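You operate a simulated robot arm through the tools that you are given. There is no shell and no other tool.

You are at the controls of a simulated robot arm. One attempt, no reset.

Task
Put things in order on the door end of the bench. At the end: the green roller stands where the red brush stood; the purple burnisher is in the blue bowl; the white jar (marked "SOLDER FLUX") from the door end of the bench stands where the green roller stood; the red brush from the door end of the bench stands on top of the yellow suncatcher (marked "LEAD 55 cm"); whatever was shut is shut again. Leave all else as you found it, and nothing knocked over.

The check looks at the end state, three seconds after you hand in, the way a careful person would. Anything else that was tipped, shoved, dropped, spilled or broken makes it a failure.

Robot
A 6-joint arm with a two-finger parallel gripper, fixed in place. Base frame: the origin is at the foot of the arm, x ahead of it, y to its left, z up; the work surface is at about z = 0. Readings come in mm, degrees, newtons and seconds.
With the tool pointing down near the work surface it reaches from about 120 to 500 mm from the base axis. Its first joint turns from -72.0 to 72.0 degrees. Payload 0.65 kg.
Tool frame: the origin (TCP) lies between the finger pads and is the grasp point; the fingertips stand 25 mm ahead of it; z points along the fingers, y is the line along which they close. Largest opening 76 mm; finger width 18, thickness 10; the body of the gripper, 36 by 78 mm, starts 45 mm behind the TCP.
Orientation is told as [roll, pitch, yaw] about the base's x, y, z axes, in that order, counted from this pose: with the fingers straight down and closing along the base's y, the tool's x points along the base's -x, its y along +y and its z along -z.

Tools
- The arm moves only by the tool send_rows. Its argument "commands" is a list of rows, each a list of 7 numbers: the shift along the tool's x, y, z in units of 20 mm (1.0 is 20 mm), then the turn, a rotation vector about the tool's x, y, z in units of 5 degrees (1.0 is 5 degrees), then the finger opening in mm, from 0 to 76. In form: [[dx, dy, dz, ax, ay, az, claw], ...]. A call has 1 to 20 rows; each row shifts and turns the commanded pose from where the row before left it, along the tool's axes as they then stand. A call with a number of a shift or a turn outside -1 to 1 is refused whole. Rows are played at 5 a second. More than 50 mm and 8.6 degrees between two rows, or a gripper value outside its range, and nothing of the call is played. A pose out of reach is approached as far as the arm can. The call stops where the force on the tool passes 40 N (or 10 N more than at its start, if that is more) or the arm is blocked; 0.2 s more then pass. The fingers move at their own pace (about 108 mm/s each) and stop on an object; they squeeze with about 31 N. The grip force told is the motor's: it shows also when the fingers shut on nothing. Time passes only in rows, and 0.2 s behind the last, so rows that do not move let the fingers close. It gives the time, the measured TCP pose, the force on the tool (base axes), the opening and the grip force at its end, in the units of the frame above (readings bear some noise), with the torque about the TCP (base axes, N m) and any sound that the robot's microphone picked up.
- Cameras (640 x 400 px; columns grow to the right, rows downward): "scene" is fixed at [82.3, 293.6, 424]; the picture's right is [-0.56, -0.83, 0.00], its down [-0.40, 0.27, -0.88] and it looks along [0.73, -0.49, -0.48] (base axes); focal length 214 px, centre (320, 200). "wrist" rides on the gripper at [58, 11, -81] in the tool frame; the picture's right is [-0.18, 0.98, 0.00], its down [-0.75, -0.14, -0.64] and it looks along [-0.63, -0.12, 0.77] (tool axes); focal length 243 px, centre (320, 200).
- snapshot(camera): a new picture of that camera. It takes no simulated time.
- point_at(camera, pixels): for up to 12 pixels [column, row] of the newest picture of that camera ("zoom" is the newest enlarged one), the place [x, y, z] in the base frame of the surface seen there, good to about 2 mm, but the place of the scene camera against the robot may be out by one fixed shift of up to 18 mm in any direction. It takes no simulated time.
- inspect(camera, box): a new picture of the part [left, top, right, bottom] of that camera's present view, enlarged. It takes no simulated time.
- hand_in(): hands the job in; it is judged then, once.

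Leave the gripper open and the arm clear of the work at the hand-in unless told otherwise.

The tools are called after ">>>" by a JSON object that holds its "fn" and its "kwargs". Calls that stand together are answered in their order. send_rows: Moves the arm, as the interface text tells. Its arguments: {"type":"object","properties":{"commands":{"type":"array","items":{"type":"array","items":{"type":"number"}}}},"required":["commands"]} The other tools are called the same way: snapshot (camera) takes a picture; point_at (camera, pixels) gives the place of the surface under pixels of a picture; inspect (camera, box) takes an enlarged picture of a part of a camera's view; hand_in () hands the job in.

At the start:

```text
clock: 0.0
tool_pos: [220.3, -103.1, 357.0]
tool_rot: [0.0, -0.2, 0.1]
force: [-1.1, 0.0, 0.9]
ft_torque: [-0.01, 0.01, 0.0]
gripper_width: 76.0
gripper_force: 0.1
```

scene: 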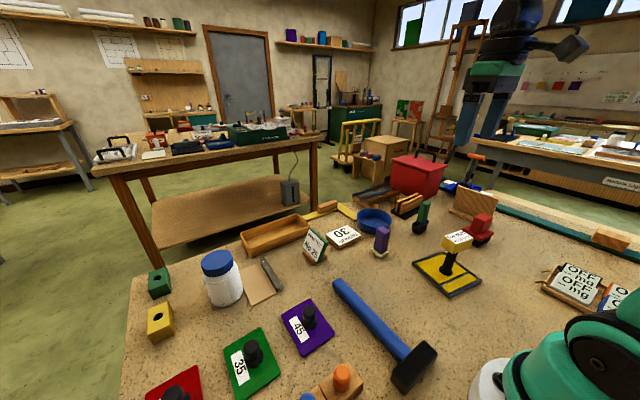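
wrist: 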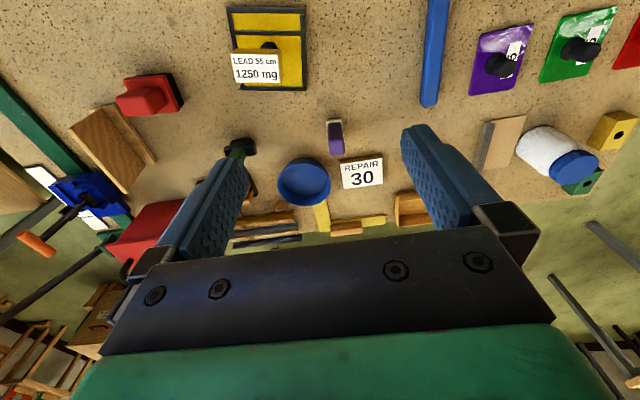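

I see a cluttered bench: yellow suncatcher near (447,270) in the scene picture, a red thing near (478,230), a green one near (422,215), a purple one near (382,240), a blue bowl near (375,220) and a white jar with a blue lid near (222,278). I'll take enlarged pictures first to make out the details.

>>> {"fn": "inspect", "kwargs": {"camera": "scene", "box": [340, 170, 520, 300]}}

>>> {"fn": "inspect", "kwargs": {"camera": "scene", "box": [120, 200, 360, 350]}}

>>> {"fn": "inspect", "kwargs": {"camera": "scene", "box": [460, 140, 640, 320]}}

>>> {"fn": "inspect", "kwargs": {"camera": "wrist", "box": [0, 0, 320, 250]}}

>>> {"fn": "inspect", "kwargs": {"camera": "wrist", "box": [320, 0, 640, 250]}}

```text
3.08 times, centred on (430, 235) of scene
```

zoom: 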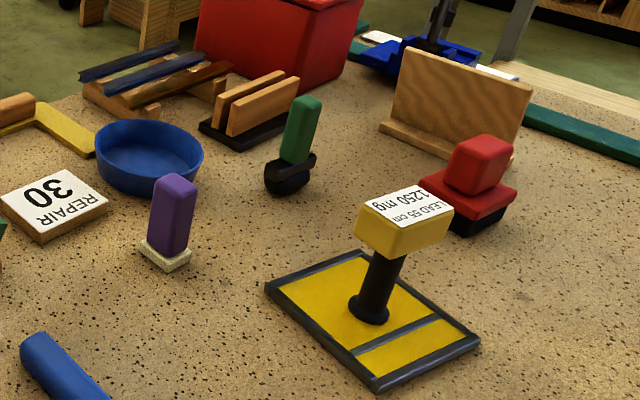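

```text
2.67 times, centred on (240, 275) of scene
```

zoom: 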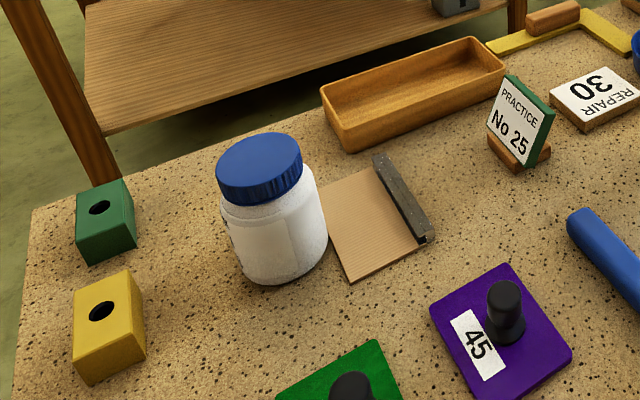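

```text
2.22 times, centred on (550, 230) of scene
```

zoom: 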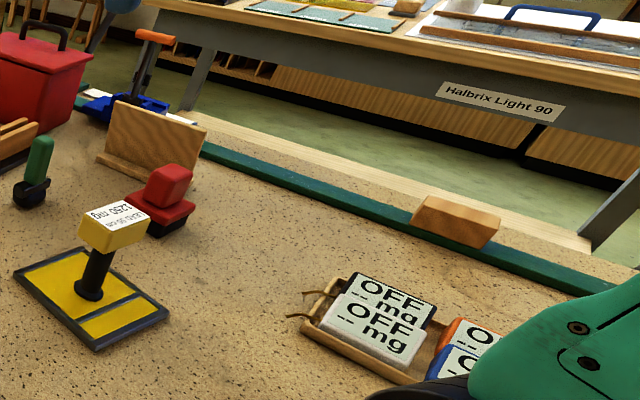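

```text
1.60 times, centred on (160, 125) of wrist
```

zoom: 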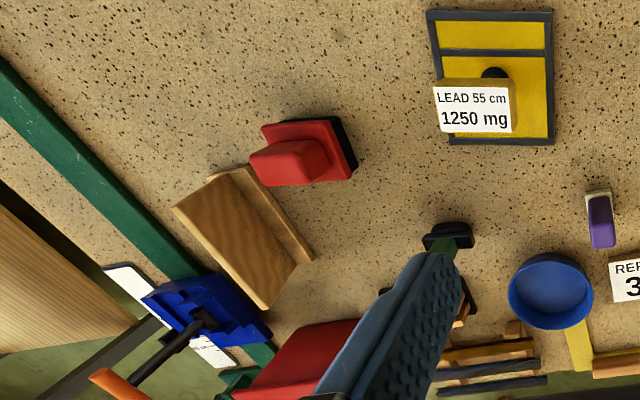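

```text
1.60 times, centred on (480, 125) of wrist
```

zoom: 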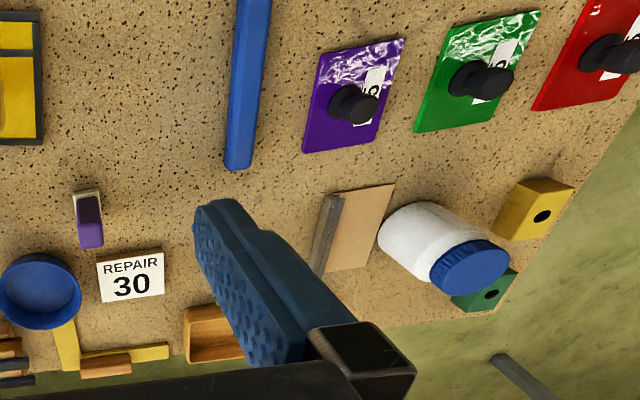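

The red brush looks like a red body on a dark base near wrist (155,93). The suncatcher has a plate, a post and a marked block on top. Next I'll measure the same features in both cameras so that I can find the scene camera's fixed shift.

>>> {"fn": "snapshot", "kwargs": {"camera": "wrist"}}

>>> {"fn": "point_at", "kwargs": {"camera": "wrist", "pixels": [[233, 88], [305, 90], [306, 8], [228, 8], [232, 55], [281, 52], [280, 80], [233, 84], [148, 95], [335, 125], [304, 185], [362, 172]]}}

>>> {"fn": "snapshot", "kwargs": {"camera": "scene"}}

>>> {"fn": "point_at", "kwargs": {"camera": "scene", "pixels": [[413, 262], [449, 295], [481, 279], [445, 252], [455, 237], [478, 222], [424, 203], [381, 230], [374, 222], [343, 236], [217, 262], [222, 290]]}}

```text
taken
```

wrist: 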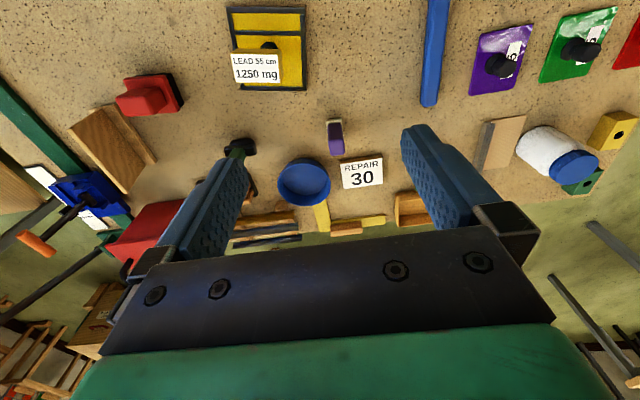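

```text
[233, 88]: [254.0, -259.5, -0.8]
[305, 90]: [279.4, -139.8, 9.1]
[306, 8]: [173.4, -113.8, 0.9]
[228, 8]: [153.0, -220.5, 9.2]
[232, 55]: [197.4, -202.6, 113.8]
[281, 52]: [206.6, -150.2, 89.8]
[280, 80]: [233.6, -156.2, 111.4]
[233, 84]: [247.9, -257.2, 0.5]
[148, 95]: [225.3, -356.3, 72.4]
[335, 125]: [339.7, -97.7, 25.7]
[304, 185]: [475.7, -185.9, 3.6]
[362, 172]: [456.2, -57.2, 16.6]
```

```text
taken
```

scene: 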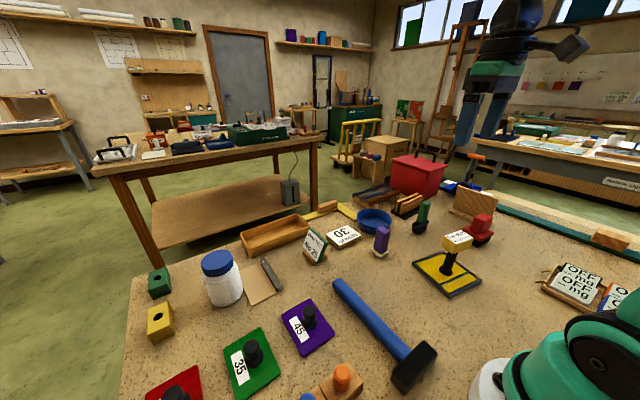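

```text
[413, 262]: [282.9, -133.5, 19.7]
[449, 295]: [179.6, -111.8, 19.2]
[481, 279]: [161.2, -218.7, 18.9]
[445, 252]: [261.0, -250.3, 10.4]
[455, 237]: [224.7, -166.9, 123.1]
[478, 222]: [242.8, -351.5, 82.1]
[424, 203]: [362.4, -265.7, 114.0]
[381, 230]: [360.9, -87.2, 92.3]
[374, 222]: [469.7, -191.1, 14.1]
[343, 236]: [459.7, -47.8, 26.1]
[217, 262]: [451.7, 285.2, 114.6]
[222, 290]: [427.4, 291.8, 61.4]
```

The plate corners read about (+5, +4, +10) mm further in the scene camera than in the wrist camera. I'll enlarge the suncatcher and red brush area in the wrist view, and the red brush in the scene view, to measure their parts.

>>> {"fn": "inspect", "kwargs": {"camera": "wrist", "box": [215, 0, 320, 100]}}

>>> {"fn": "inspect", "kwargs": {"camera": "wrist", "box": [90, 50, 260, 170]}}

>>> {"fn": "inspect", "kwargs": {"camera": "scene", "box": [400, 190, 520, 300]}}

```text
4.00 times, centred on (268, 50) of wrist
```

zoom: 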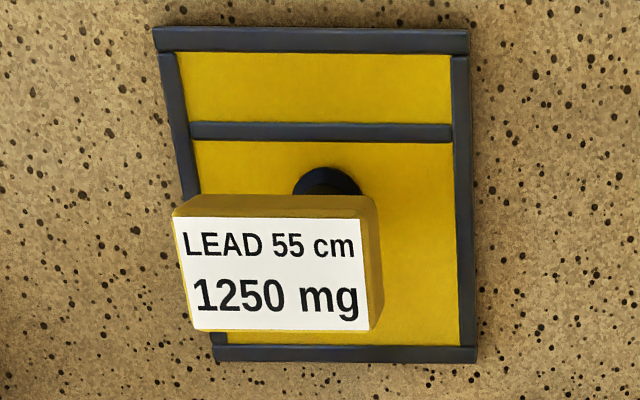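

```text
3.33 times, centred on (175, 110) of wrist
```

zoom: 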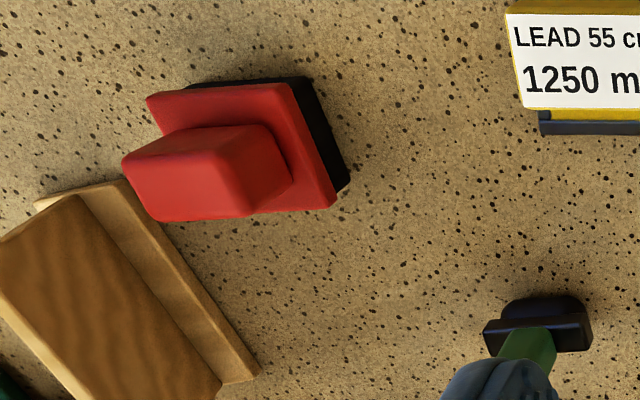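

```text
3.64 times, centred on (460, 245) of scene
```

zoom: 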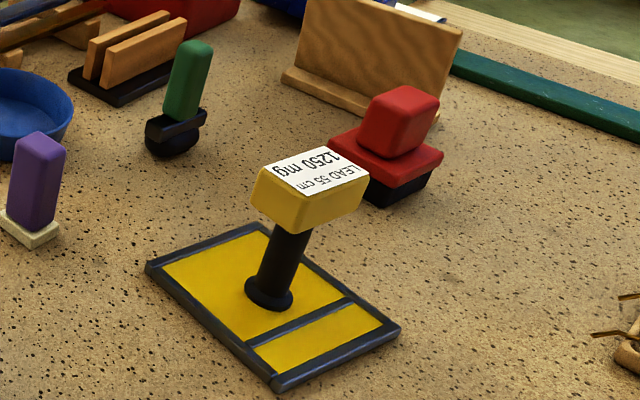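

I'll measure the marked block's top corners, the post and the red brush's parts in the newest scene zoom.

>>> {"fn": "point_at", "kwargs": {"camera": "zoom", "pixels": [[266, 171], [325, 148], [367, 177], [306, 195], [316, 168], [376, 95], [408, 88], [436, 105], [402, 112], [333, 140], [440, 158], [395, 175]]}}

>>> {"fn": "point_at", "kwargs": {"camera": "zoom", "pixels": [[268, 300], [380, 206], [430, 178], [365, 180], [192, 42], [185, 80], [176, 118], [150, 130], [200, 118], [170, 155], [38, 138], [30, 240]]}}

```text
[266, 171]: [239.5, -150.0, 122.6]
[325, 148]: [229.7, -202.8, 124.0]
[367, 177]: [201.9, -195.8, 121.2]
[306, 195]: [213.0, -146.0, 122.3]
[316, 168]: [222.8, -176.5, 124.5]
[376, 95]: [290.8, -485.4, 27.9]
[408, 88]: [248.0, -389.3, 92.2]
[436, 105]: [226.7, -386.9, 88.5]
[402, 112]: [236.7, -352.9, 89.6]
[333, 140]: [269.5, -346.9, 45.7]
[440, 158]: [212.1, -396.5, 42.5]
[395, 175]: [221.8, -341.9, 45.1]
```

```text
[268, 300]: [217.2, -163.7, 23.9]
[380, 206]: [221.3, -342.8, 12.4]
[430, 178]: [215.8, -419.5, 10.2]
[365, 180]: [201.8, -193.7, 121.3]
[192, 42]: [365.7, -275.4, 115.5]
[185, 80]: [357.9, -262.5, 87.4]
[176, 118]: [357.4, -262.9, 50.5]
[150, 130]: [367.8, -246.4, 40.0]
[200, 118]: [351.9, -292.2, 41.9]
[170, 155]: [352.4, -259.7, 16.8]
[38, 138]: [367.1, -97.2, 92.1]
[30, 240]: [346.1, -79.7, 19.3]
```

Less the shift, the marked block's top is at z≈112, centre about (216,-178), and about 55x32 mm. The brush is about 48x55 mm at (235,-370), with its knob top at z≈79. I'll swing the arm and turn the tool to get a close wrist view of the red brush before touching anything, keeping well above everything (TCP z≈250).

>>> {"fn": "send_rows", "kwargs": {"commands": [[0.557, -0.871, 0.764, 0, 0, 0, 76], [0.557, -0.871, 0.764, 0, 0, 0, 76], [0.557, -0.871, 0.764, 0, 0, 0, 76], [0.557, -0.871, 0.764, 0, 0, 0, 76], [0.557, -0.871, 0.764, 0, 0, 0, 76], [0.557, -0.871, 0.764, 0, 0, 0, 76], [0.557, -0.871, 0.764, 0, 0, 0, 76], [0, 0, 0, 0, 0, 1, 76], [0, 0, 0, 0, 0, 1, 76], [0, 0, 0, 0, 0, 1, 76], [0, 0, 0, 0, 0, 1, 76], [0, 0, 0, 0, 0, 1, 76], [0, 0, 0, 0, 0, 1, 76], [0, 0, 0, 0, 0, 1, 76], [0, 0, 0, 0, 0, 1, 76], [0, 0, 0, 0, 0, 1, 76], [0, 0, 0, 0, 0, 1, 76], [0, 0, 0, 0, 0, 1, 76]]}}

>>> {"fn": "snapshot", "kwargs": {"camera": "wrist"}}

```text
clock: 3.8
tool_pos: [143.0, -223.9, 250.4]
tool_rot: [0.1, -0.1, -54.9]
force: [-0.2, 0.2, 0.4]
ft_torque: [-0.02, -0.03, 0.0]
gripper_width: 76.2
gripper_force: 0.0
```

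```text
taken
```

wrist: 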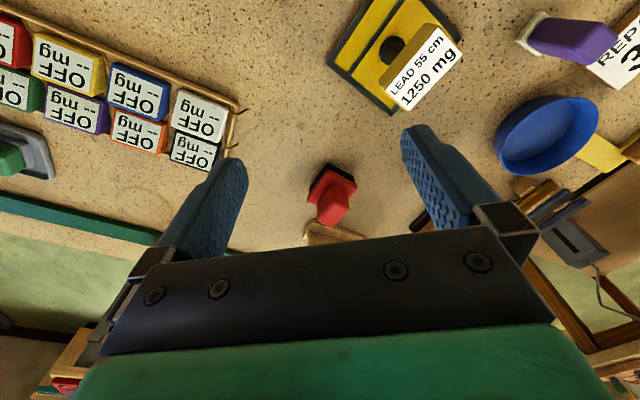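

Now I see the red brush at about (333,193) between the fingers, with the wooden stand just behind it. There is also a tray of "OFF mg" tags on the left. I'll zoom on the brush and measure.

>>> {"fn": "inspect", "kwargs": {"camera": "wrist", "box": [280, 140, 400, 250]}}

>>> {"fn": "inspect", "kwargs": {"camera": "wrist", "box": [0, 0, 250, 250]}}

```text
3.64 times, centred on (340, 195) of wrist
```

zoom: 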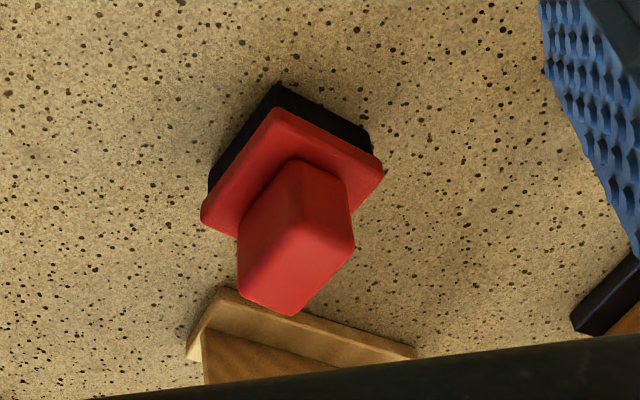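

```text
1.60 times, centred on (125, 125) of wrist
```

zoom: 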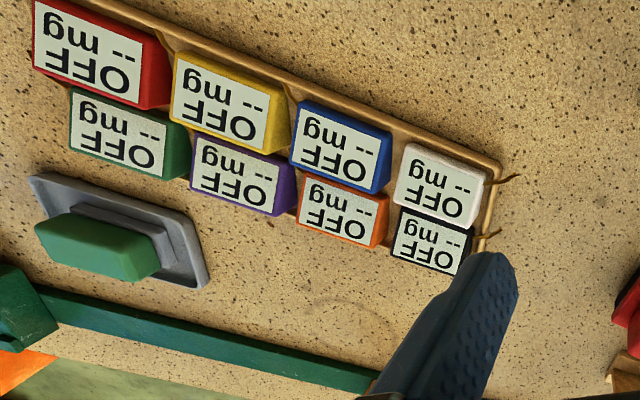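

I'll zoom again on the brush and measure its knob and plate corners.

>>> {"fn": "inspect", "kwargs": {"camera": "wrist", "box": [280, 140, 400, 250]}}

>>> {"fn": "point_at", "kwargs": {"camera": "zoom", "pixels": [[240, 262], [291, 310], [351, 246], [300, 240], [295, 168], [345, 190], [208, 218], [276, 112], [378, 170], [300, 215], [282, 90], [368, 145]]}}

>>> {"fn": "point_at", "kwargs": {"camera": "zoom", "pixels": [[270, 300], [325, 278], [262, 255], [325, 240], [220, 292], [190, 355], [410, 352], [300, 280], [250, 200], [340, 150], [290, 130], [360, 180]]}}

```text
3.64 times, centred on (340, 195) of wrist
```

zoom: 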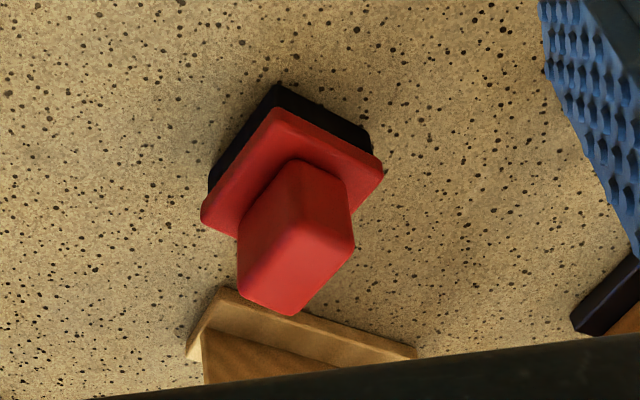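

```text
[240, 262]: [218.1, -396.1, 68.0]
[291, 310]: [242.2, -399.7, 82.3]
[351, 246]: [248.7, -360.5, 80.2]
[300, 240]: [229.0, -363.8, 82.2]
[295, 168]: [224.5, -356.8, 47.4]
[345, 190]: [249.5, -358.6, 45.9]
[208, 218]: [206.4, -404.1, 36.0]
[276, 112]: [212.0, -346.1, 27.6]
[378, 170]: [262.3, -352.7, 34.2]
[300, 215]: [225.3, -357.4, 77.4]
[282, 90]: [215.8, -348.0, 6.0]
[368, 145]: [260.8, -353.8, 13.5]
```

```text
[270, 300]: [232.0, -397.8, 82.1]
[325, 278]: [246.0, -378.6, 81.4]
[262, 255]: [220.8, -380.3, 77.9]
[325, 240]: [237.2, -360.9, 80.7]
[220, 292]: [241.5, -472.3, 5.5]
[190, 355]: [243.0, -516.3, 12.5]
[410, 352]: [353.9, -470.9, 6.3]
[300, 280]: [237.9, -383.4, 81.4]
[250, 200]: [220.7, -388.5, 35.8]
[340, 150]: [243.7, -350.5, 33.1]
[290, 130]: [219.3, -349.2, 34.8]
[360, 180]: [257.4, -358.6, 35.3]
```

Brush: plate centre ≈ (234.4,-378.4), yaw ≈ -7°, knob about 27 (x) by 40 (y) mm, z 35 to 82. Next I'll measure the suncatcher's marked block in the wrist view near (425,68).

>>> {"fn": "inspect", "kwargs": {"camera": "wrist", "box": [320, 0, 480, 120]}}

```text
3.33 times, centred on (400, 60) of wrist
```

zoom: 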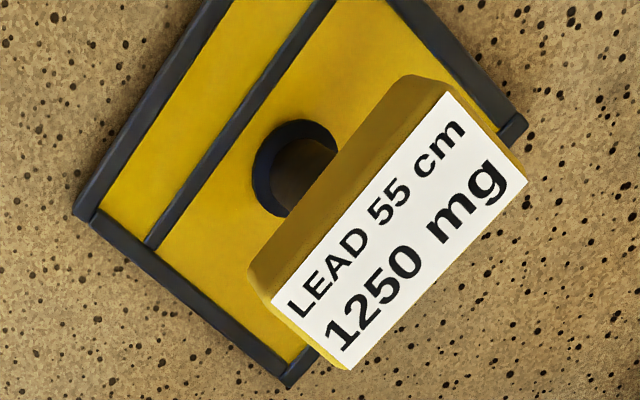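

I'll measure the label corners and the plate corners in this zoom.

>>> {"fn": "point_at", "kwargs": {"camera": "zoom", "pixels": [[450, 95], [275, 298], [348, 366], [524, 182], [400, 230], [440, 88], [262, 300], [300, 130], [287, 380], [88, 212], [520, 125], [150, 180]]}}

>>> {"fn": "snapshot", "kwargs": {"camera": "wrist"}}

```text
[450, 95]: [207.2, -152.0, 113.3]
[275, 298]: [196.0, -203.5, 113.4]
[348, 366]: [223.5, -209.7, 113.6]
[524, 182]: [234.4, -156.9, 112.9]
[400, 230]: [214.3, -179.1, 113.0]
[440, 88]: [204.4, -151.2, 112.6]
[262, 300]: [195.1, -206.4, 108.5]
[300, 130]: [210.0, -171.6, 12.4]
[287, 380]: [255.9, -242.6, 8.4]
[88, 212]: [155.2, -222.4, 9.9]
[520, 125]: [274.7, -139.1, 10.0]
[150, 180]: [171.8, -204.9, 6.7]
```

```text
taken
```

wrist: 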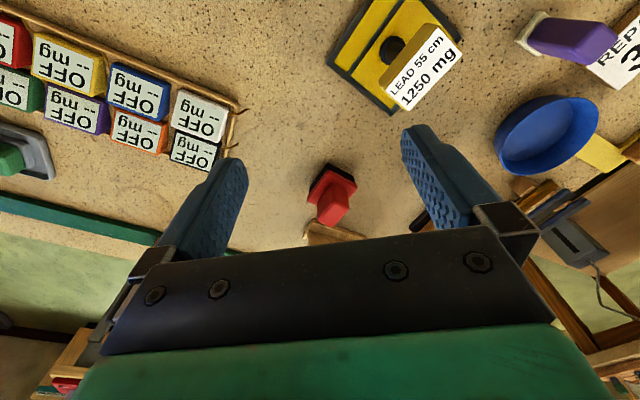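

Block top: centre (215.3,-180.5), z≈113.3, yaw ≈ -11.5°. Before moving anything, I want to survey the rest of the bench for look-alikes, since the task says "from the door end". I'll raise the tool and turn it further to the right of the arm.

>>> {"fn": "send_rows", "kwargs": {"commands": [[0, 0, -1, 0, 0, 1, 76], [0, 0, -1, 0, 0, 1, 76], [0, 0, -1, 0, 0, 1, 76], [0, 0, -1, 0, 0, 1, 76], [0, 0, -1, 0, 0, 1, 76], [0, 0, 0, 0, 0, 1, 76], [0, 0, 0, 0, 0, 1, 76]]}}

>>> {"fn": "snapshot", "kwargs": {"camera": "wrist"}}

```text
clock: 5.4
tool_pos: [144.5, -226.8, 350.2]
tool_rot: [0.3, 0.1, -90.0]
force: [-0.1, 0.8, -0.2]
ft_torque: [-0.01, 0.02, 0.0]
gripper_width: 76.0
gripper_force: 0.1
```

```text
taken
```

wrist: 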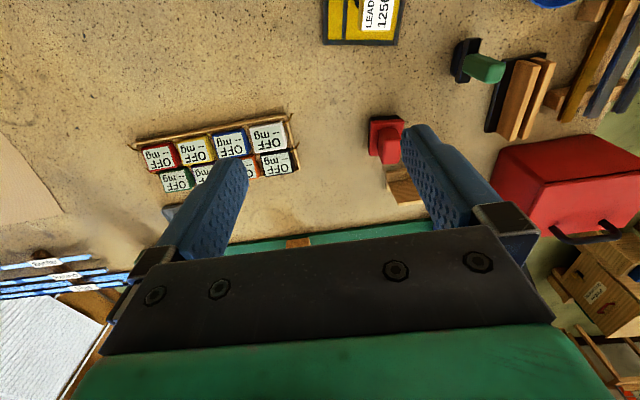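

I see no second red brush here: the red brush is at (385,140), the green roller at (478,63), and a red chest with a handle at (565,185) that must stay untouched. Now I'll go above the brush, first shifting to about (234,-378,200).

>>> {"fn": "send_rows", "kwargs": {"commands": [[-0.945, 0.559, 0.9375, 0, 0, 0, 76], [-0.945, 0.559, 0.9375, 0, 0, 0, 76], [-0.945, 0.559, 0.9375, 0, 0, 0, 76], [-0.945, 0.559, 0.9375, 0, 0, 0, 76], [-0.945, 0.559, 0.9375, 0, 0, 0, 76], [-0.945, 0.559, 0.9375, 0, 0, 0, 76], [-0.945, 0.559, 0.9375, 0, 0, 0, 76], [-0.945, 0.559, 0.9375, 0, 0, 0, 76]]}}

>>> {"fn": "send_rows", "kwargs": {"commands": [[0, 0, 0, 0, 0, -0.976, 76], [0, 0, 0, 0, 0, -0.976, 76], [0, 0, 0, 0, 0, -0.976, 76], [0, 0, 0, 0, 0, -0.976, 76], [0, 0, 0, 0, 0, -0.976, 76], [0, 0, 0, 0, 0, -0.976, 76], [0, 0, 0, 0, 0, -0.976, 76], [0, 0, 0, 0, 0, -0.976, 76], [0, 0, 0, 0, 0, -0.976, 76], [0, 0, 0, 0, 0, -0.976, 76], [0, 0, 0, 0, 0, -0.976, 76], [0, 0, 0, 0, 0, -0.976, 76], [0, 0, 0, 0, 0, -0.976, 76], [0, 0, 0, 0, 0, -0.976, 76], [0, 0, 0, 0, 0, -0.976, 76], [0, 0, 0, 0, 0, -0.976, 76], [0, 0, 0, 0, 0, -0.976, 76], [0, 0, 0, 0, 0, 0, 76]]}}

>>> {"fn": "snapshot", "kwargs": {"camera": "wrist"}}

>>> {"fn": "inspect", "kwargs": {"camera": "scene", "box": [360, 100, 560, 300]}}

```text
clock: 7.2
tool_pos: [233.1, -375.1, 200.4]
tool_rot: [0.2, 0.0, -89.9]
force: [0.8, 0.6, -0.9]
ft_torque: [-0.01, -0.01, -0.02]
gripper_width: 75.9
gripper_force: 0.0
```

```text
clock: 11.0
tool_pos: [235.2, -376.1, 199.0]
tool_rot: [0.0, -0.2, -6.9]
force: [0.4, 0.0, 0.7]
ft_torque: [0.0, -0.02, -0.04]
gripper_width: 76.1
gripper_force: 0.0
```

```text
taken
```

wrist: 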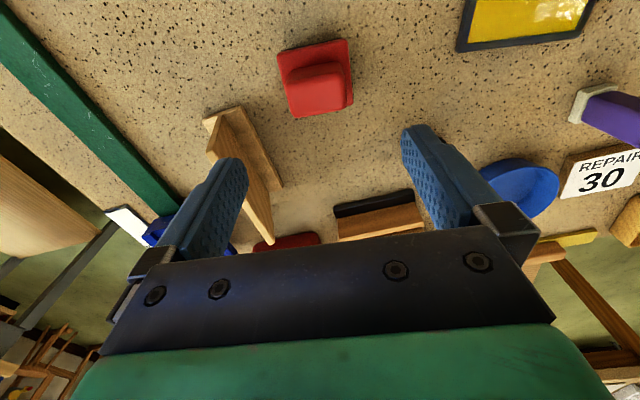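

```text
2.00 times, centred on (460, 200) of scene
```

zoom: 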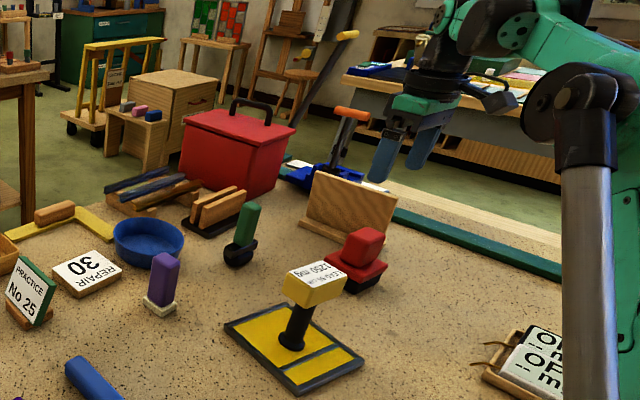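

The tool is above the brush at (235.2,-376.1,199). In the wrist picture the brush's corners are near (280,53), (346,41), (353,104) and (291,116). I'll measure these again.

>>> {"fn": "point_at", "kwargs": {"camera": "wrist", "pixels": [[281, 54], [345, 43], [350, 100], [287, 75], [341, 66], [344, 107], [296, 113], [318, 95], [300, 60], [255, 230], [207, 120], [276, 182]]}}

>>> {"fn": "inspect", "kwargs": {"camera": "wrist", "box": [260, 20, 380, 140]}}

```text
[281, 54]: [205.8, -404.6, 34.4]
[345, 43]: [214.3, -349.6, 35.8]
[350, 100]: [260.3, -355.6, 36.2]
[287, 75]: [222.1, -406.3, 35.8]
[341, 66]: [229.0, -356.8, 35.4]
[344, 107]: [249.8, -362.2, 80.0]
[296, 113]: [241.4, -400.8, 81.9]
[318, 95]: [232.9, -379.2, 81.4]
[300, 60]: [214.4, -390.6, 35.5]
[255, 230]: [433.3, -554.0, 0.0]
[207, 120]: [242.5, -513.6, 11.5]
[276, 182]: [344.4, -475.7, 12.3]
```

```text
3.33 times, centred on (320, 80) of wrist
```

zoom: 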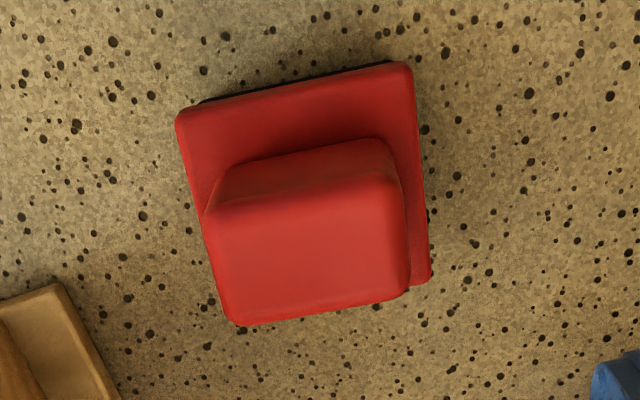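

The brush centre is confirmed at ≈ (233.8,-379), yaw -8°. I'll trim the position by about 3 mm in -y and -1° in yaw, then go down to TCP z≈66, so the fingertips stay about 5 mm above the red plate at z 36.

>>> {"fn": "send_rows", "kwargs": {"commands": [[-0.043, -0.146, 0.5, 0, 0, 0.2, 76], [0, 0, 1, 0, 0, 0, 76], [0, 0, 1, 0, 0, 0, 76], [0, 0, 1, 0, 0, 0, 76], [0, 0, 1, 0, 0, 0, 76], [0, 0, 1, 0, 0, 0, 76], [0, 0, 0.6, 0, 0, 0, 76], [0, 0, 0.5, 0, 0, 0, 76], [0, 0, 0, 0, 0, 0, 76]]}}

>>> {"fn": "snapshot", "kwargs": {"camera": "wrist"}}

>>> {"fn": "inspect", "kwargs": {"camera": "scene", "box": [400, 140, 560, 280]}}

```text
clock: 13.0
tool_pos: [233.5, -377.4, 67.2]
tool_rot: [0.0, -0.1, -8.0]
force: [-0.8, -0.5, -0.4]
ft_torque: [-0.01, -0.01, -0.01]
gripper_width: 76.2
gripper_force: 0.0
```

```text
taken
```

wrist: 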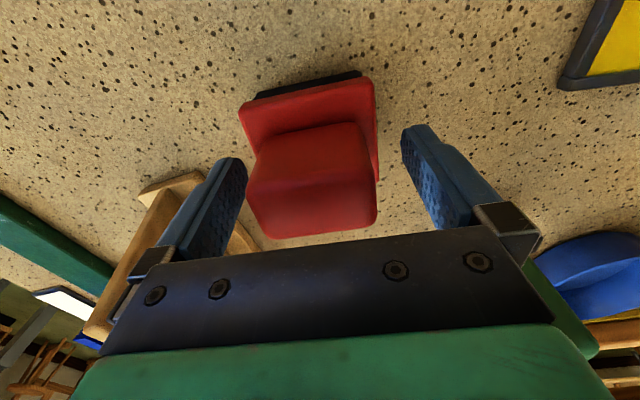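

```text
2.86 times, centred on (480, 210) of scene
```

zoom: 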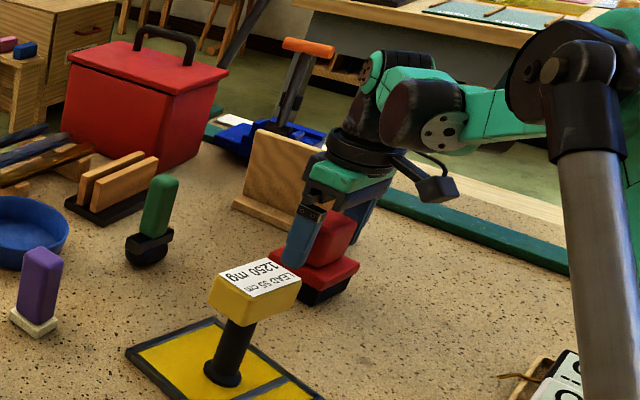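

The tool is at (233.5,-377.4,67.2), the knob lies between the fingers and no force shows. Closing now.

>>> {"fn": "send_rows", "kwargs": {"commands": [[0, 0, 0, 0, 0, 0, 50], [0, 0, 0, 0, 0, 0, 30], [0, 0, 0, 0, 0, 0, 20], [0, 0, 0, 0, 0, 0, 20], [0, 0, 0, 0, 0, 0, 20]]}}

>>> {"fn": "snapshot", "kwargs": {"camera": "wrist"}}

```text
clock: 14.2
tool_pos: [234.9, -377.4, 65.9]
tool_rot: [0.1, 0.0, -8.0]
force: [0.7, 0.0, 0.4]
ft_torque: [-0.01, 0.0, -0.01]
gripper_width: 47.6
gripper_force: 31.0
```

```text
taken
```

wrist: 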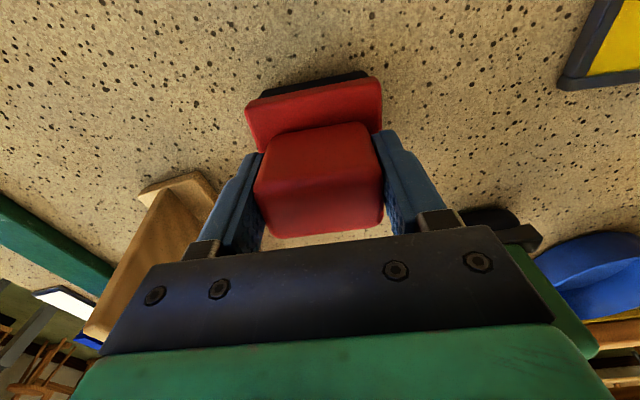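

Gripped at 47.6 mm with 31 N. I'll lift straight up 140 mm and check the hold.

>>> {"fn": "send_rows", "kwargs": {"commands": [[0, 0, -0.3, 0, 0, 0, 20], [0, 0, -0.7, 0, 0, 0, 20], [0, 0, -1, 0, 0, 0, 20], [0, 0, -1, 0, 0, 0, 20], [0, 0, -1, 0, 0, 0, 20], [0, 0, -1, 0, 0, 0, 20], [0, 0, -1, 0, 0, 0, 20], [0, 0, -1, 0, 0, 0, 20], [0, 0, 0, 0, 0, 0, 20]]}}

>>> {"fn": "snapshot", "kwargs": {"camera": "wrist"}}

>>> {"fn": "inspect", "kwargs": {"camera": "scene", "box": [360, 100, 560, 300]}}

```text
clock: 16.2
tool_pos: [234.4, -378.1, 205.7]
tool_rot: [0.0, -0.1, -8.1]
force: [0.1, -0.1, -1.1]
ft_torque: [0.0, 0.0, 0.02]
gripper_width: 47.9
gripper_force: 30.8
```

```text
taken
```

wrist: 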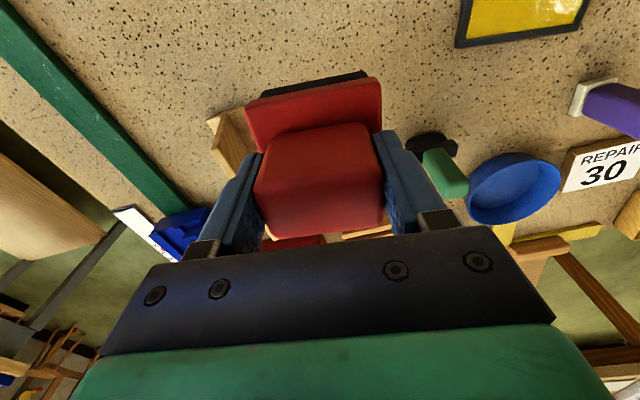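

```text
2.00 times, centred on (460, 200) of scene
```

zoom: 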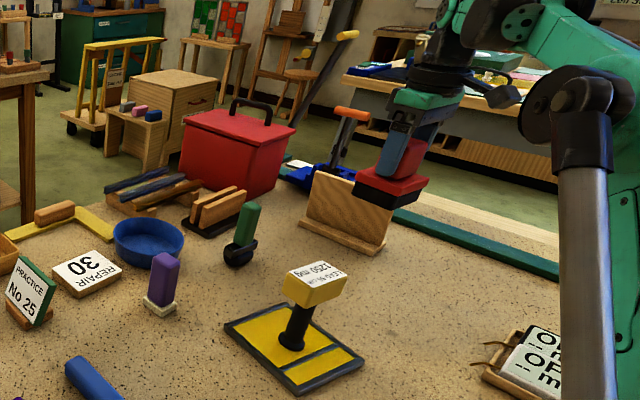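

The brush is held level. I'll measure its plate in the grip to know its offset from the TCP.

>>> {"fn": "point_at", "kwargs": {"camera": "wrist", "pixels": [[248, 105], [378, 82], [380, 125], [250, 145], [320, 130], [320, 170], [265, 95], [365, 75]]}}

```text
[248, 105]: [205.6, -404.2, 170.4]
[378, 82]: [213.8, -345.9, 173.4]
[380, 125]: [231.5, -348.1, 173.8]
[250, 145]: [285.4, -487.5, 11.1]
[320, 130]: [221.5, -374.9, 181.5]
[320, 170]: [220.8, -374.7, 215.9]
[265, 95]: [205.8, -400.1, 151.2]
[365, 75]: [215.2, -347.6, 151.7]
```

The brush is centred on the TCP within about 1 mm. Now I'll carry it over the marked block at (215.3,-180.5), and turn to yaw ≈ -11.5°.

>>> {"fn": "send_rows", "kwargs": {"commands": [[0.209, 0.875, 0, 0, 0, 0, 20], [0.209, 0.875, 0, 0, 0, 0, 20], [0.209, 0.875, 0, 0, 0, 0, 20], [0.209, 0.875, 0, 0, 0, 0, 20], [0.209, 0.875, 0, 0, 0, 0, 20], [0.209, 0.875, 0, 0, 0, 0, 20], [0.209, 0.875, 0, 0, 0, 0, 20], [0.209, 0.875, 0, 0, 0, 0, 20], [0.209, 0.875, 0, 0, 0, 0, 20], [0.209, 0.875, 0, 0, 0, 0, 20], [0.209, 0.875, 0, 0, 0, 0, 20], [0, 0, 0, 0, 0, 0.7, 20], [0, 0, 0, 0, 0, 0, 20], [0, 0, 0, 0, 0, 0, 20]]}}

>>> {"fn": "snapshot", "kwargs": {"camera": "wrist"}}

>>> {"fn": "inspect", "kwargs": {"camera": "scene", "box": [380, 140, 540, 310]}}

```text
clock: 19.2
tool_pos: [214.9, -180.2, 209.0]
tool_rot: [0.1, -0.1, -11.5]
force: [-1.0, 0.2, -0.9]
ft_torque: [0.04, 0.01, -0.01]
gripper_width: 47.8
gripper_force: 31.4
```

```text
taken
```

wrist: 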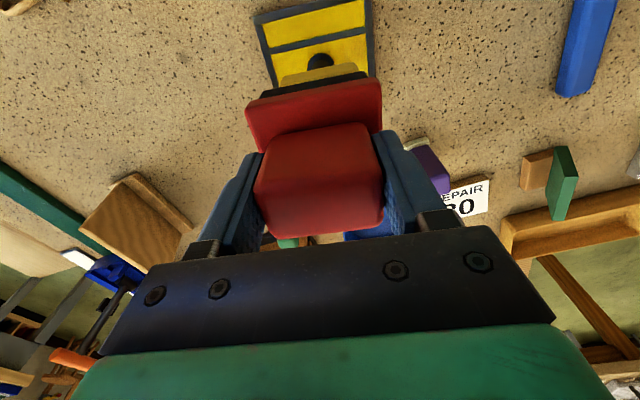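

```text
2.35 times, centred on (460, 225) of scene
```

zoom: 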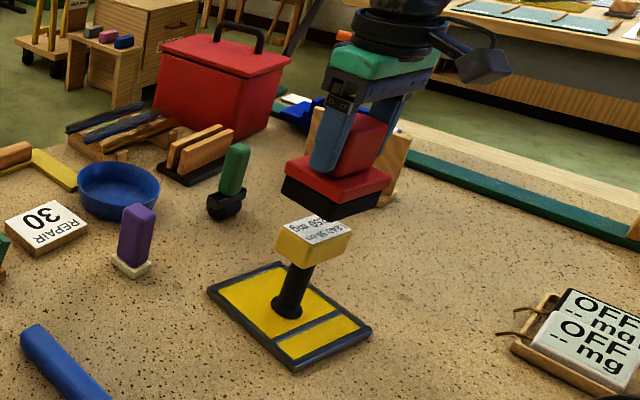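

The brush is above the block with about 26 mm clearance. Lowering 22 mm first, then small steps while watching the force.

>>> {"fn": "send_rows", "kwargs": {"commands": [[0, 0, 0.5, 0, 0, 0, 20], [0, 0, 0.5, 0, 0, 0, 20], [0, 0, 0.15, 0, 0, 0, 20], [0, 0, 0, 0, 0, 0, 20]]}}

>>> {"fn": "inspect", "kwargs": {"camera": "scene", "box": [400, 180, 520, 300]}}

```text
clock: 20.2
tool_pos: [214.8, -182.0, 182.5]
tool_rot: [0.2, -0.1, -11.6]
force: [0.5, -0.1, -2.4]
ft_torque: [-0.02, 0.01, 0.03]
gripper_width: 47.7
gripper_force: 30.5
```

```text
3.33 times, centred on (460, 240) of scene
```

zoom: 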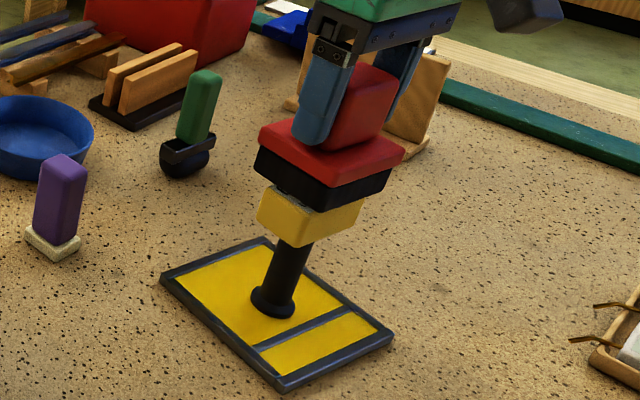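

Only a small gap is left, and the brush overlaps the block well. I'll lower in 1 mm steps.

>>> {"fn": "send_rows", "kwargs": {"commands": [[0, 0, 0.05, 0, 0, 0, 20], [0, 0, 0.05, 0, 0, 0, 20], [0, 0, 0, 0, 0, 0, 20]]}}

>>> {"fn": "inspect", "kwargs": {"camera": "scene", "box": [420, 190, 500, 260]}}

```text
clock: 21.0
tool_pos: [216.4, -183.3, 181.4]
tool_rot: [0.1, -0.1, -11.5]
force: [0.8, 1.0, -2.0]
ft_torque: [-0.01, 0.0, 0.0]
gripper_width: 47.7
gripper_force: 31.3
```

```text
5.71 times, centred on (460, 225) of scene
```

zoom: 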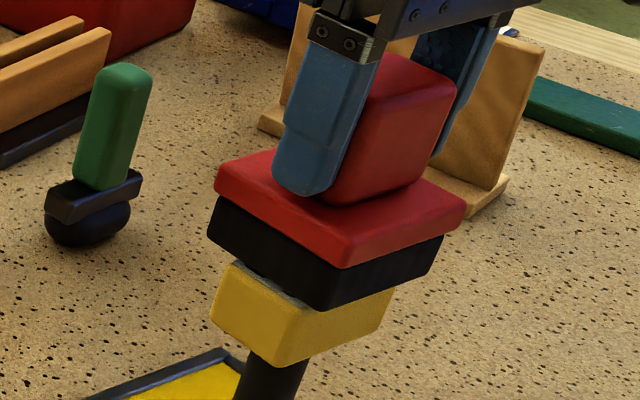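

Still no contact rise. Lowering a little more in 1 mm steps.

>>> {"fn": "send_rows", "kwargs": {"commands": [[0, 0, 0.05, 0, 0, 0, 20], [0, 0, 0, 0, 0, 0, 20]]}}

>>> {"fn": "send_rows", "kwargs": {"commands": [[0, 0, 0.05, 0, 0, 0, 20], [0, 0, 0, 0, 0, 0, 20]]}}

>>> {"fn": "snapshot", "kwargs": {"camera": "wrist"}}

```text
clock: 21.6
tool_pos: [216.1, -181.9, 182.7]
tool_rot: [0.1, -0.1, -11.5]
force: [1.0, 0.4, -3.0]
ft_torque: [0.0, 0.01, -0.01]
gripper_width: 47.6
gripper_force: 31.1
```

```text
clock: 22.2
tool_pos: [214.4, -182.6, 180.6]
tool_rot: [0.1, 0.0, -11.5]
force: [-0.6, 0.3, 0.2]
ft_torque: [0.0, -0.01, 0.02]
gripper_width: 47.9
gripper_force: 30.6
```

```text
taken
```

wrist: 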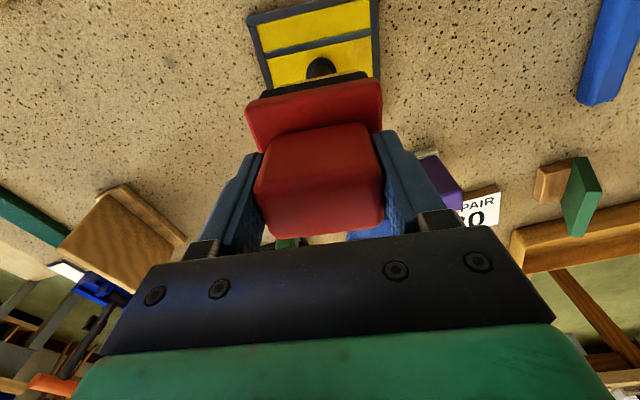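

The z force changed from about -2.5 to +0.2, so it is probably touching. One more small step to confirm.

>>> {"fn": "send_rows", "kwargs": {"commands": [[0, 0, 0.04, 0, 0, 0, 20], [0, 0, 0, 0, 0, 0, 20]]}}

>>> {"fn": "inspect", "kwargs": {"camera": "scene", "box": [420, 190, 500, 260]}}

```text
clock: 22.8
tool_pos: [216.6, -180.8, 178.5]
tool_rot: [0.1, -0.1, -11.5]
force: [-0.8, 0.6, 2.5]
ft_torque: [-0.01, 0.07, -0.03]
gripper_width: 47.9
gripper_force: 31.5
```

```text
5.71 times, centred on (460, 225) of scene
```

zoom: 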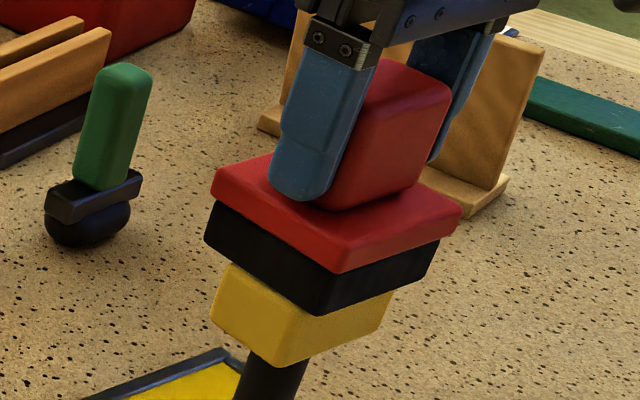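

Contact confirmed (about 3 to 5 N of support). Now I open the fingers gradually, wait, and look.

>>> {"fn": "send_rows", "kwargs": {"commands": [[0, 0, 0, 0, 0, 0, 46], [0, 0, 0, 0, 0, 0, 49], [0, 0, 0, 0, 0, 0, 54], [0, 0, 0, 0, 0, 0, 64], [0, 0, 0, 0, 0, 0, 70], [0, 0, 0, 0, 0, 0, 70]]}}

>>> {"fn": "snapshot", "kwargs": {"camera": "wrist"}}

>>> {"fn": "inspect", "kwargs": {"camera": "scene", "box": [420, 190, 500, 260]}}

```text
clock: 24.2
tool_pos: [215.7, -183.5, 179.3]
tool_rot: [0.1, -0.2, -11.6]
force: [0.2, -0.1, -0.6]
ft_torque: [0.0, 0.01, 0.03]
gripper_width: 70.0
gripper_force: 0.0
```

```text
taken
```

wrist: 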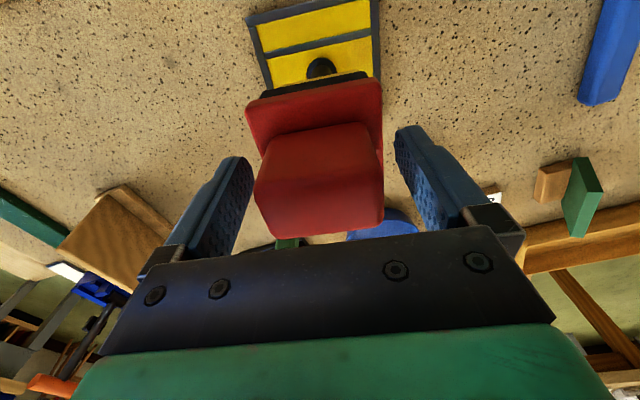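

```text
5.71 times, centred on (460, 225) of scene
```

zoom: 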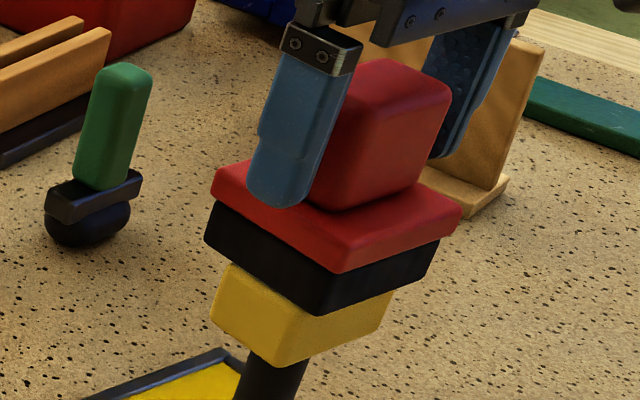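

The brush stands on the marked block. I'll raise straight up 120 mm, then travel to above the green roller at about (355,-269), z≈240.

>>> {"fn": "send_rows", "kwargs": {"commands": [[0, 0, -0.4, 0, 0, 0, 70], [0, 0, -0.8, 0, 0, 0, 70], [0, 0, -1, 0, 0, 0, 70], [0, 0, -1, 0, 0, 0, 70], [0, 0, -1, 0, 0, 0, 70], [0, 0, -1, 0, 0, 0, 70], [0, 0, -0.8, 0, 0, 0, 70], [-0.966, -0.359, 0, 0, 0, 0, 76], [-0.966, -0.359, 0, 0, 0, 0, 76], [-0.966, -0.359, 0, 0, 0, 0, 76], [-0.966, -0.359, 0.6, 0, 0, 0, 76], [-0.966, -0.359, 0.6, 0, 0, 0, 76], [-0.966, -0.359, 0.6, 0, 0, 0, 76], [-0.966, -0.359, 0.6, 0, 0, 0, 76], [-0.966, -0.359, 0.6, 0, 0, 0, 76], [0, 0, 0, 0, 0, 0, 76]]}}

>>> {"fn": "snapshot", "kwargs": {"camera": "wrist"}}

>>> {"fn": "snapshot", "kwargs": {"camera": "scene"}}

```text
clock: 27.6
tool_pos: [354.8, -267.8, 241.6]
tool_rot: [0.0, -0.1, -11.4]
force: [-0.7, 0.1, -0.6]
ft_torque: [-0.01, -0.01, 0.0]
gripper_width: 76.0
gripper_force: 0.1
```

```text
taken
```

wrist: 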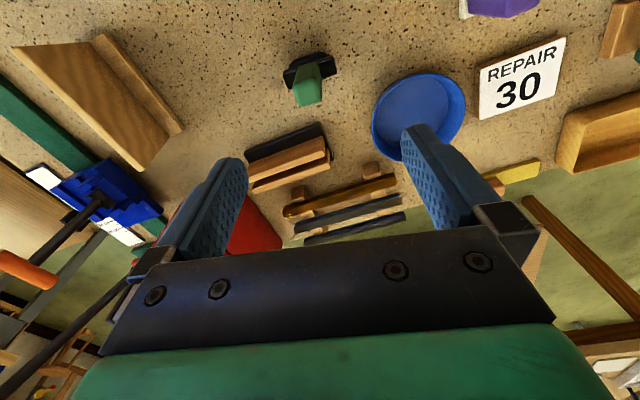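

```text
taken
```

scene: 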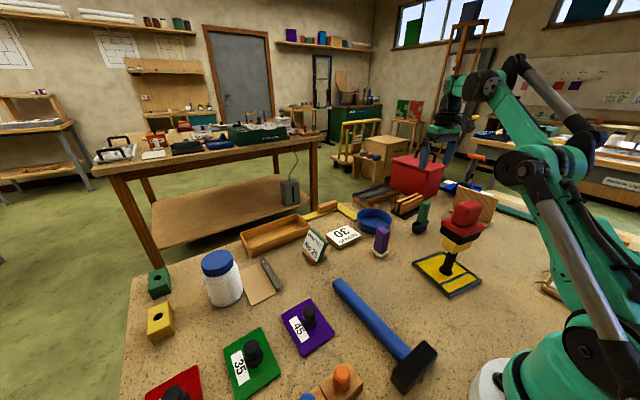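

The brush stands firmly on the suncatcher (scene (467,225)). Now I'll zoom on the green roller near wrist (308,78).

>>> {"fn": "inspect", "kwargs": {"camera": "wrist", "box": [260, 30, 360, 130]}}

>>> {"fn": "point_at", "kwargs": {"camera": "zoom", "pixels": [[190, 220], [240, 285], [325, 270], [300, 165], [195, 180], [110, 170], [310, 100], [200, 115], [300, 180], [255, 250], [280, 110], [145, 160]]}}

>>> {"fn": "inspect", "kwargs": {"camera": "scene", "box": [360, 180, 460, 270]}}

```text
4.00 times, centred on (310, 80) of wrist
```

zoom: 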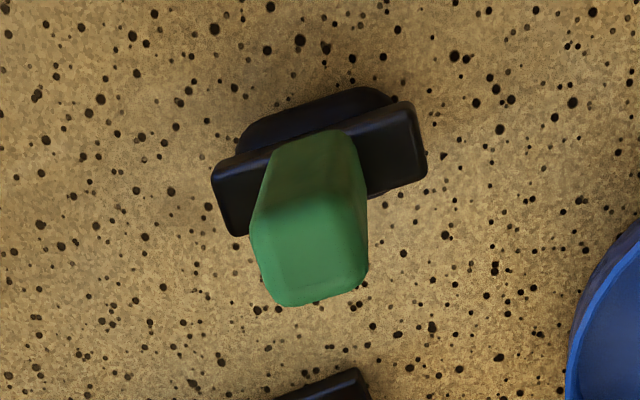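

```text
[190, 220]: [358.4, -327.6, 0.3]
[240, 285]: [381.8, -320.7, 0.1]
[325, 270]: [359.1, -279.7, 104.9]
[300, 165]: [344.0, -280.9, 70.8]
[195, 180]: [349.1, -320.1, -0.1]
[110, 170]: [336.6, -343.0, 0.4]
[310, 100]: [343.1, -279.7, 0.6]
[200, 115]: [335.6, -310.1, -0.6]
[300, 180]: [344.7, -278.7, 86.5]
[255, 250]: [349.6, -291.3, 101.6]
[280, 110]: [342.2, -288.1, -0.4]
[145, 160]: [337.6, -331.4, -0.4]
```

```text
4.44 times, centred on (410, 225) of scene
```

zoom: 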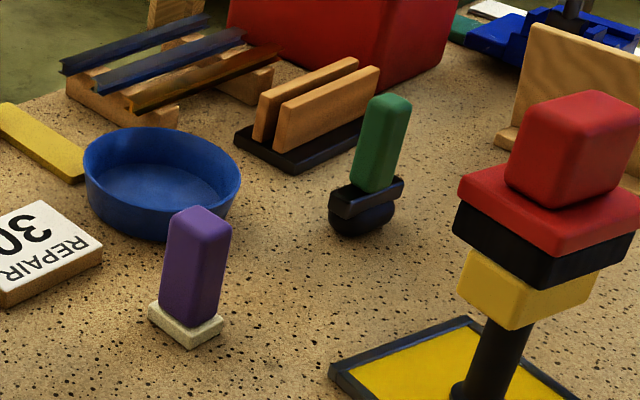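

I'll zoom again on the roller in the wrist view and measure the handle top, the crossbar and the roller body.

>>> {"fn": "inspect", "kwargs": {"camera": "wrist", "box": [270, 40, 350, 120]}}

>>> {"fn": "point_at", "kwargs": {"camera": "zoom", "pixels": [[192, 200], [405, 110], [420, 205], [225, 285], [250, 300], [270, 375], [385, 345], [390, 270], [320, 320], [240, 130], [370, 80], [310, 100]]}}

```text
5.00 times, centred on (310, 80) of wrist
```

zoom: 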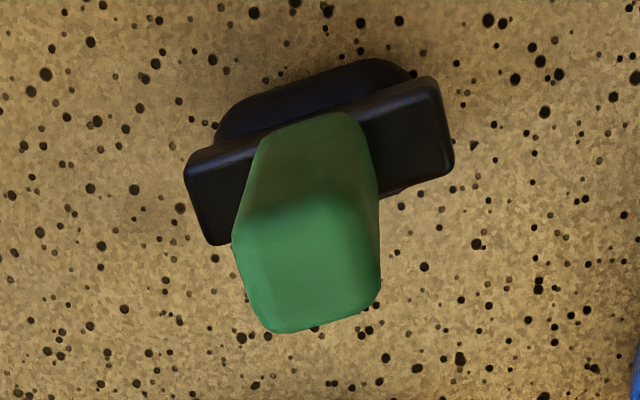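

```text
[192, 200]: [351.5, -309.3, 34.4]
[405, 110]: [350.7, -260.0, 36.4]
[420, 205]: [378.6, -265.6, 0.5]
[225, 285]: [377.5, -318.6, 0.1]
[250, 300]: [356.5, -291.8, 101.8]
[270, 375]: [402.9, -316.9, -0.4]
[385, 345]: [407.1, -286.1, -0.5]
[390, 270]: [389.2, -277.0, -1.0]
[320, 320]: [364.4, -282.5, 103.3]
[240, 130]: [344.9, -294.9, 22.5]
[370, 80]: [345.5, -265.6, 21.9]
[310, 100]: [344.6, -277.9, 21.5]
```

>>> {"fn": "point_at", "kwargs": {"camera": "zoom", "pixels": [[190, 162], [430, 85], [447, 160], [215, 238], [245, 235], [370, 215], [374, 285], [275, 325], [310, 270], [260, 160], [350, 125], [300, 130]]}}

```text
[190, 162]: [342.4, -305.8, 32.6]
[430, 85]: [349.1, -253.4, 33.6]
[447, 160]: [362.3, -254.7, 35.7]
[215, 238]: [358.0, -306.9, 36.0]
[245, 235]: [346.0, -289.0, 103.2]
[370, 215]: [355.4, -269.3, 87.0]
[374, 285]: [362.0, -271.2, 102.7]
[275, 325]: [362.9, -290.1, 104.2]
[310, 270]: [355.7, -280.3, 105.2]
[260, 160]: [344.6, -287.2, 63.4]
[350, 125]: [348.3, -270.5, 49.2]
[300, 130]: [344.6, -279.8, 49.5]
```

Roller: centre ≈ (353.7,-280.2), yaw ≈ -6°, green handle about 21x21 mm with its top at z≈105, crossbar top at z≈36. I'll trim the position and yaw, go down to TCP z≈72 and narrow the fingers to 40 mm to check the centring.

>>> {"fn": "send_rows", "kwargs": {"commands": [[-0.083, -0.615, 0, 0, 0, 0, 76], [0, 0, 0.5, 0, 0, -0.54, 76], [0, 0, 1, 0, 0, -0.54, 76], [0, 0, 1, 0, 0, 0, 76], [0, 0, 1, 0, 0, 0, 76], [0, 0, 1, 0, 0, 0, 76], [0, 0, 1, 0, 0, 0, 76], [0, 0, 1, 0, 0, 0, 76], [0, 0, 1, 0, 0, 0, 76], [0, 0, 0.6, 0, 0, 0, 76], [0, 0, 0.38, 0, 0, 0, 50], [0, 0, 0, 0, 0, 0, 40], [0, 0, 0, 0, 0, 0, 40]]}}

>>> {"fn": "snapshot", "kwargs": {"camera": "wrist"}}

>>> {"fn": "inspect", "kwargs": {"camera": "scene", "box": [360, 160, 480, 270]}}

```text
clock: 30.4
tool_pos: [347.5, -278.1, 65.9]
tool_rot: [0.0, -0.1, -6.0]
force: [0.4, 0.0, -0.9]
ft_torque: [-0.01, 0.04, -0.01]
gripper_width: 40.1
gripper_force: 0.1
out of reach, approached as far as the arm can: row 1
```

```text
taken
```

wrist: 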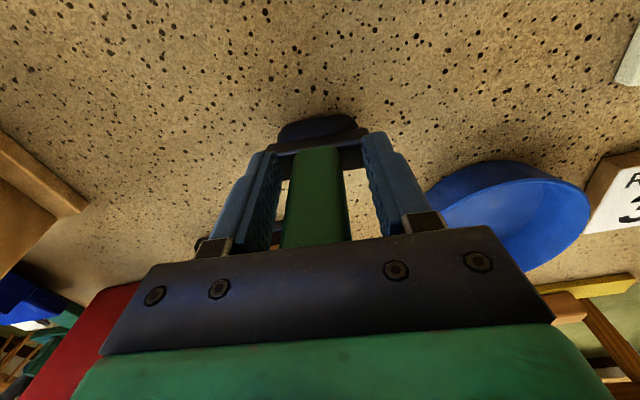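

```text
3.64 times, centred on (420, 215) of scene
```

zoom: 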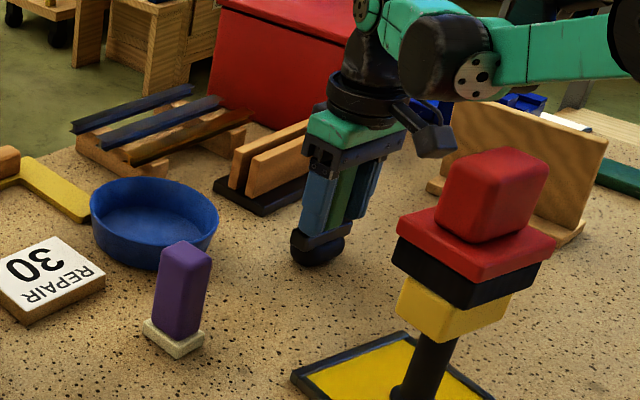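

Row 1 was cut short by the reach at height, so the tool sits at (347.5,-278.1,65.9), about 6 mm short in x. The handle is between the fingers without contact. I'll shift 6 mm forward and 1.5 mm towards -y, then look.

>>> {"fn": "send_rows", "kwargs": {"commands": [[-0.15, -0.03, 0, 0, 0, 0, 40], [-0.15, -0.04, 0, 0, 0, 0, 40], [0, 0, 0, 0, 0, 0, 40]]}}

>>> {"fn": "snapshot", "kwargs": {"camera": "wrist"}}

```text
clock: 31.2
tool_pos: [354.1, -277.8, 65.9]
tool_rot: [0.1, -0.2, -6.1]
force: [1.0, -0.8, -0.4]
ft_torque: [-0.01, 0.02, -0.02]
gripper_width: 39.9
gripper_force: 0.0
```

```text
taken
```

wrist: 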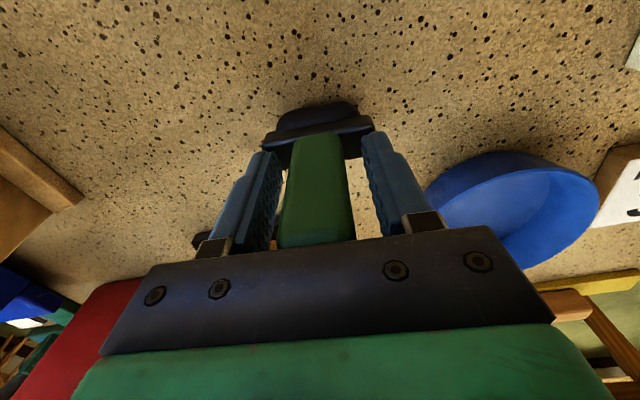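

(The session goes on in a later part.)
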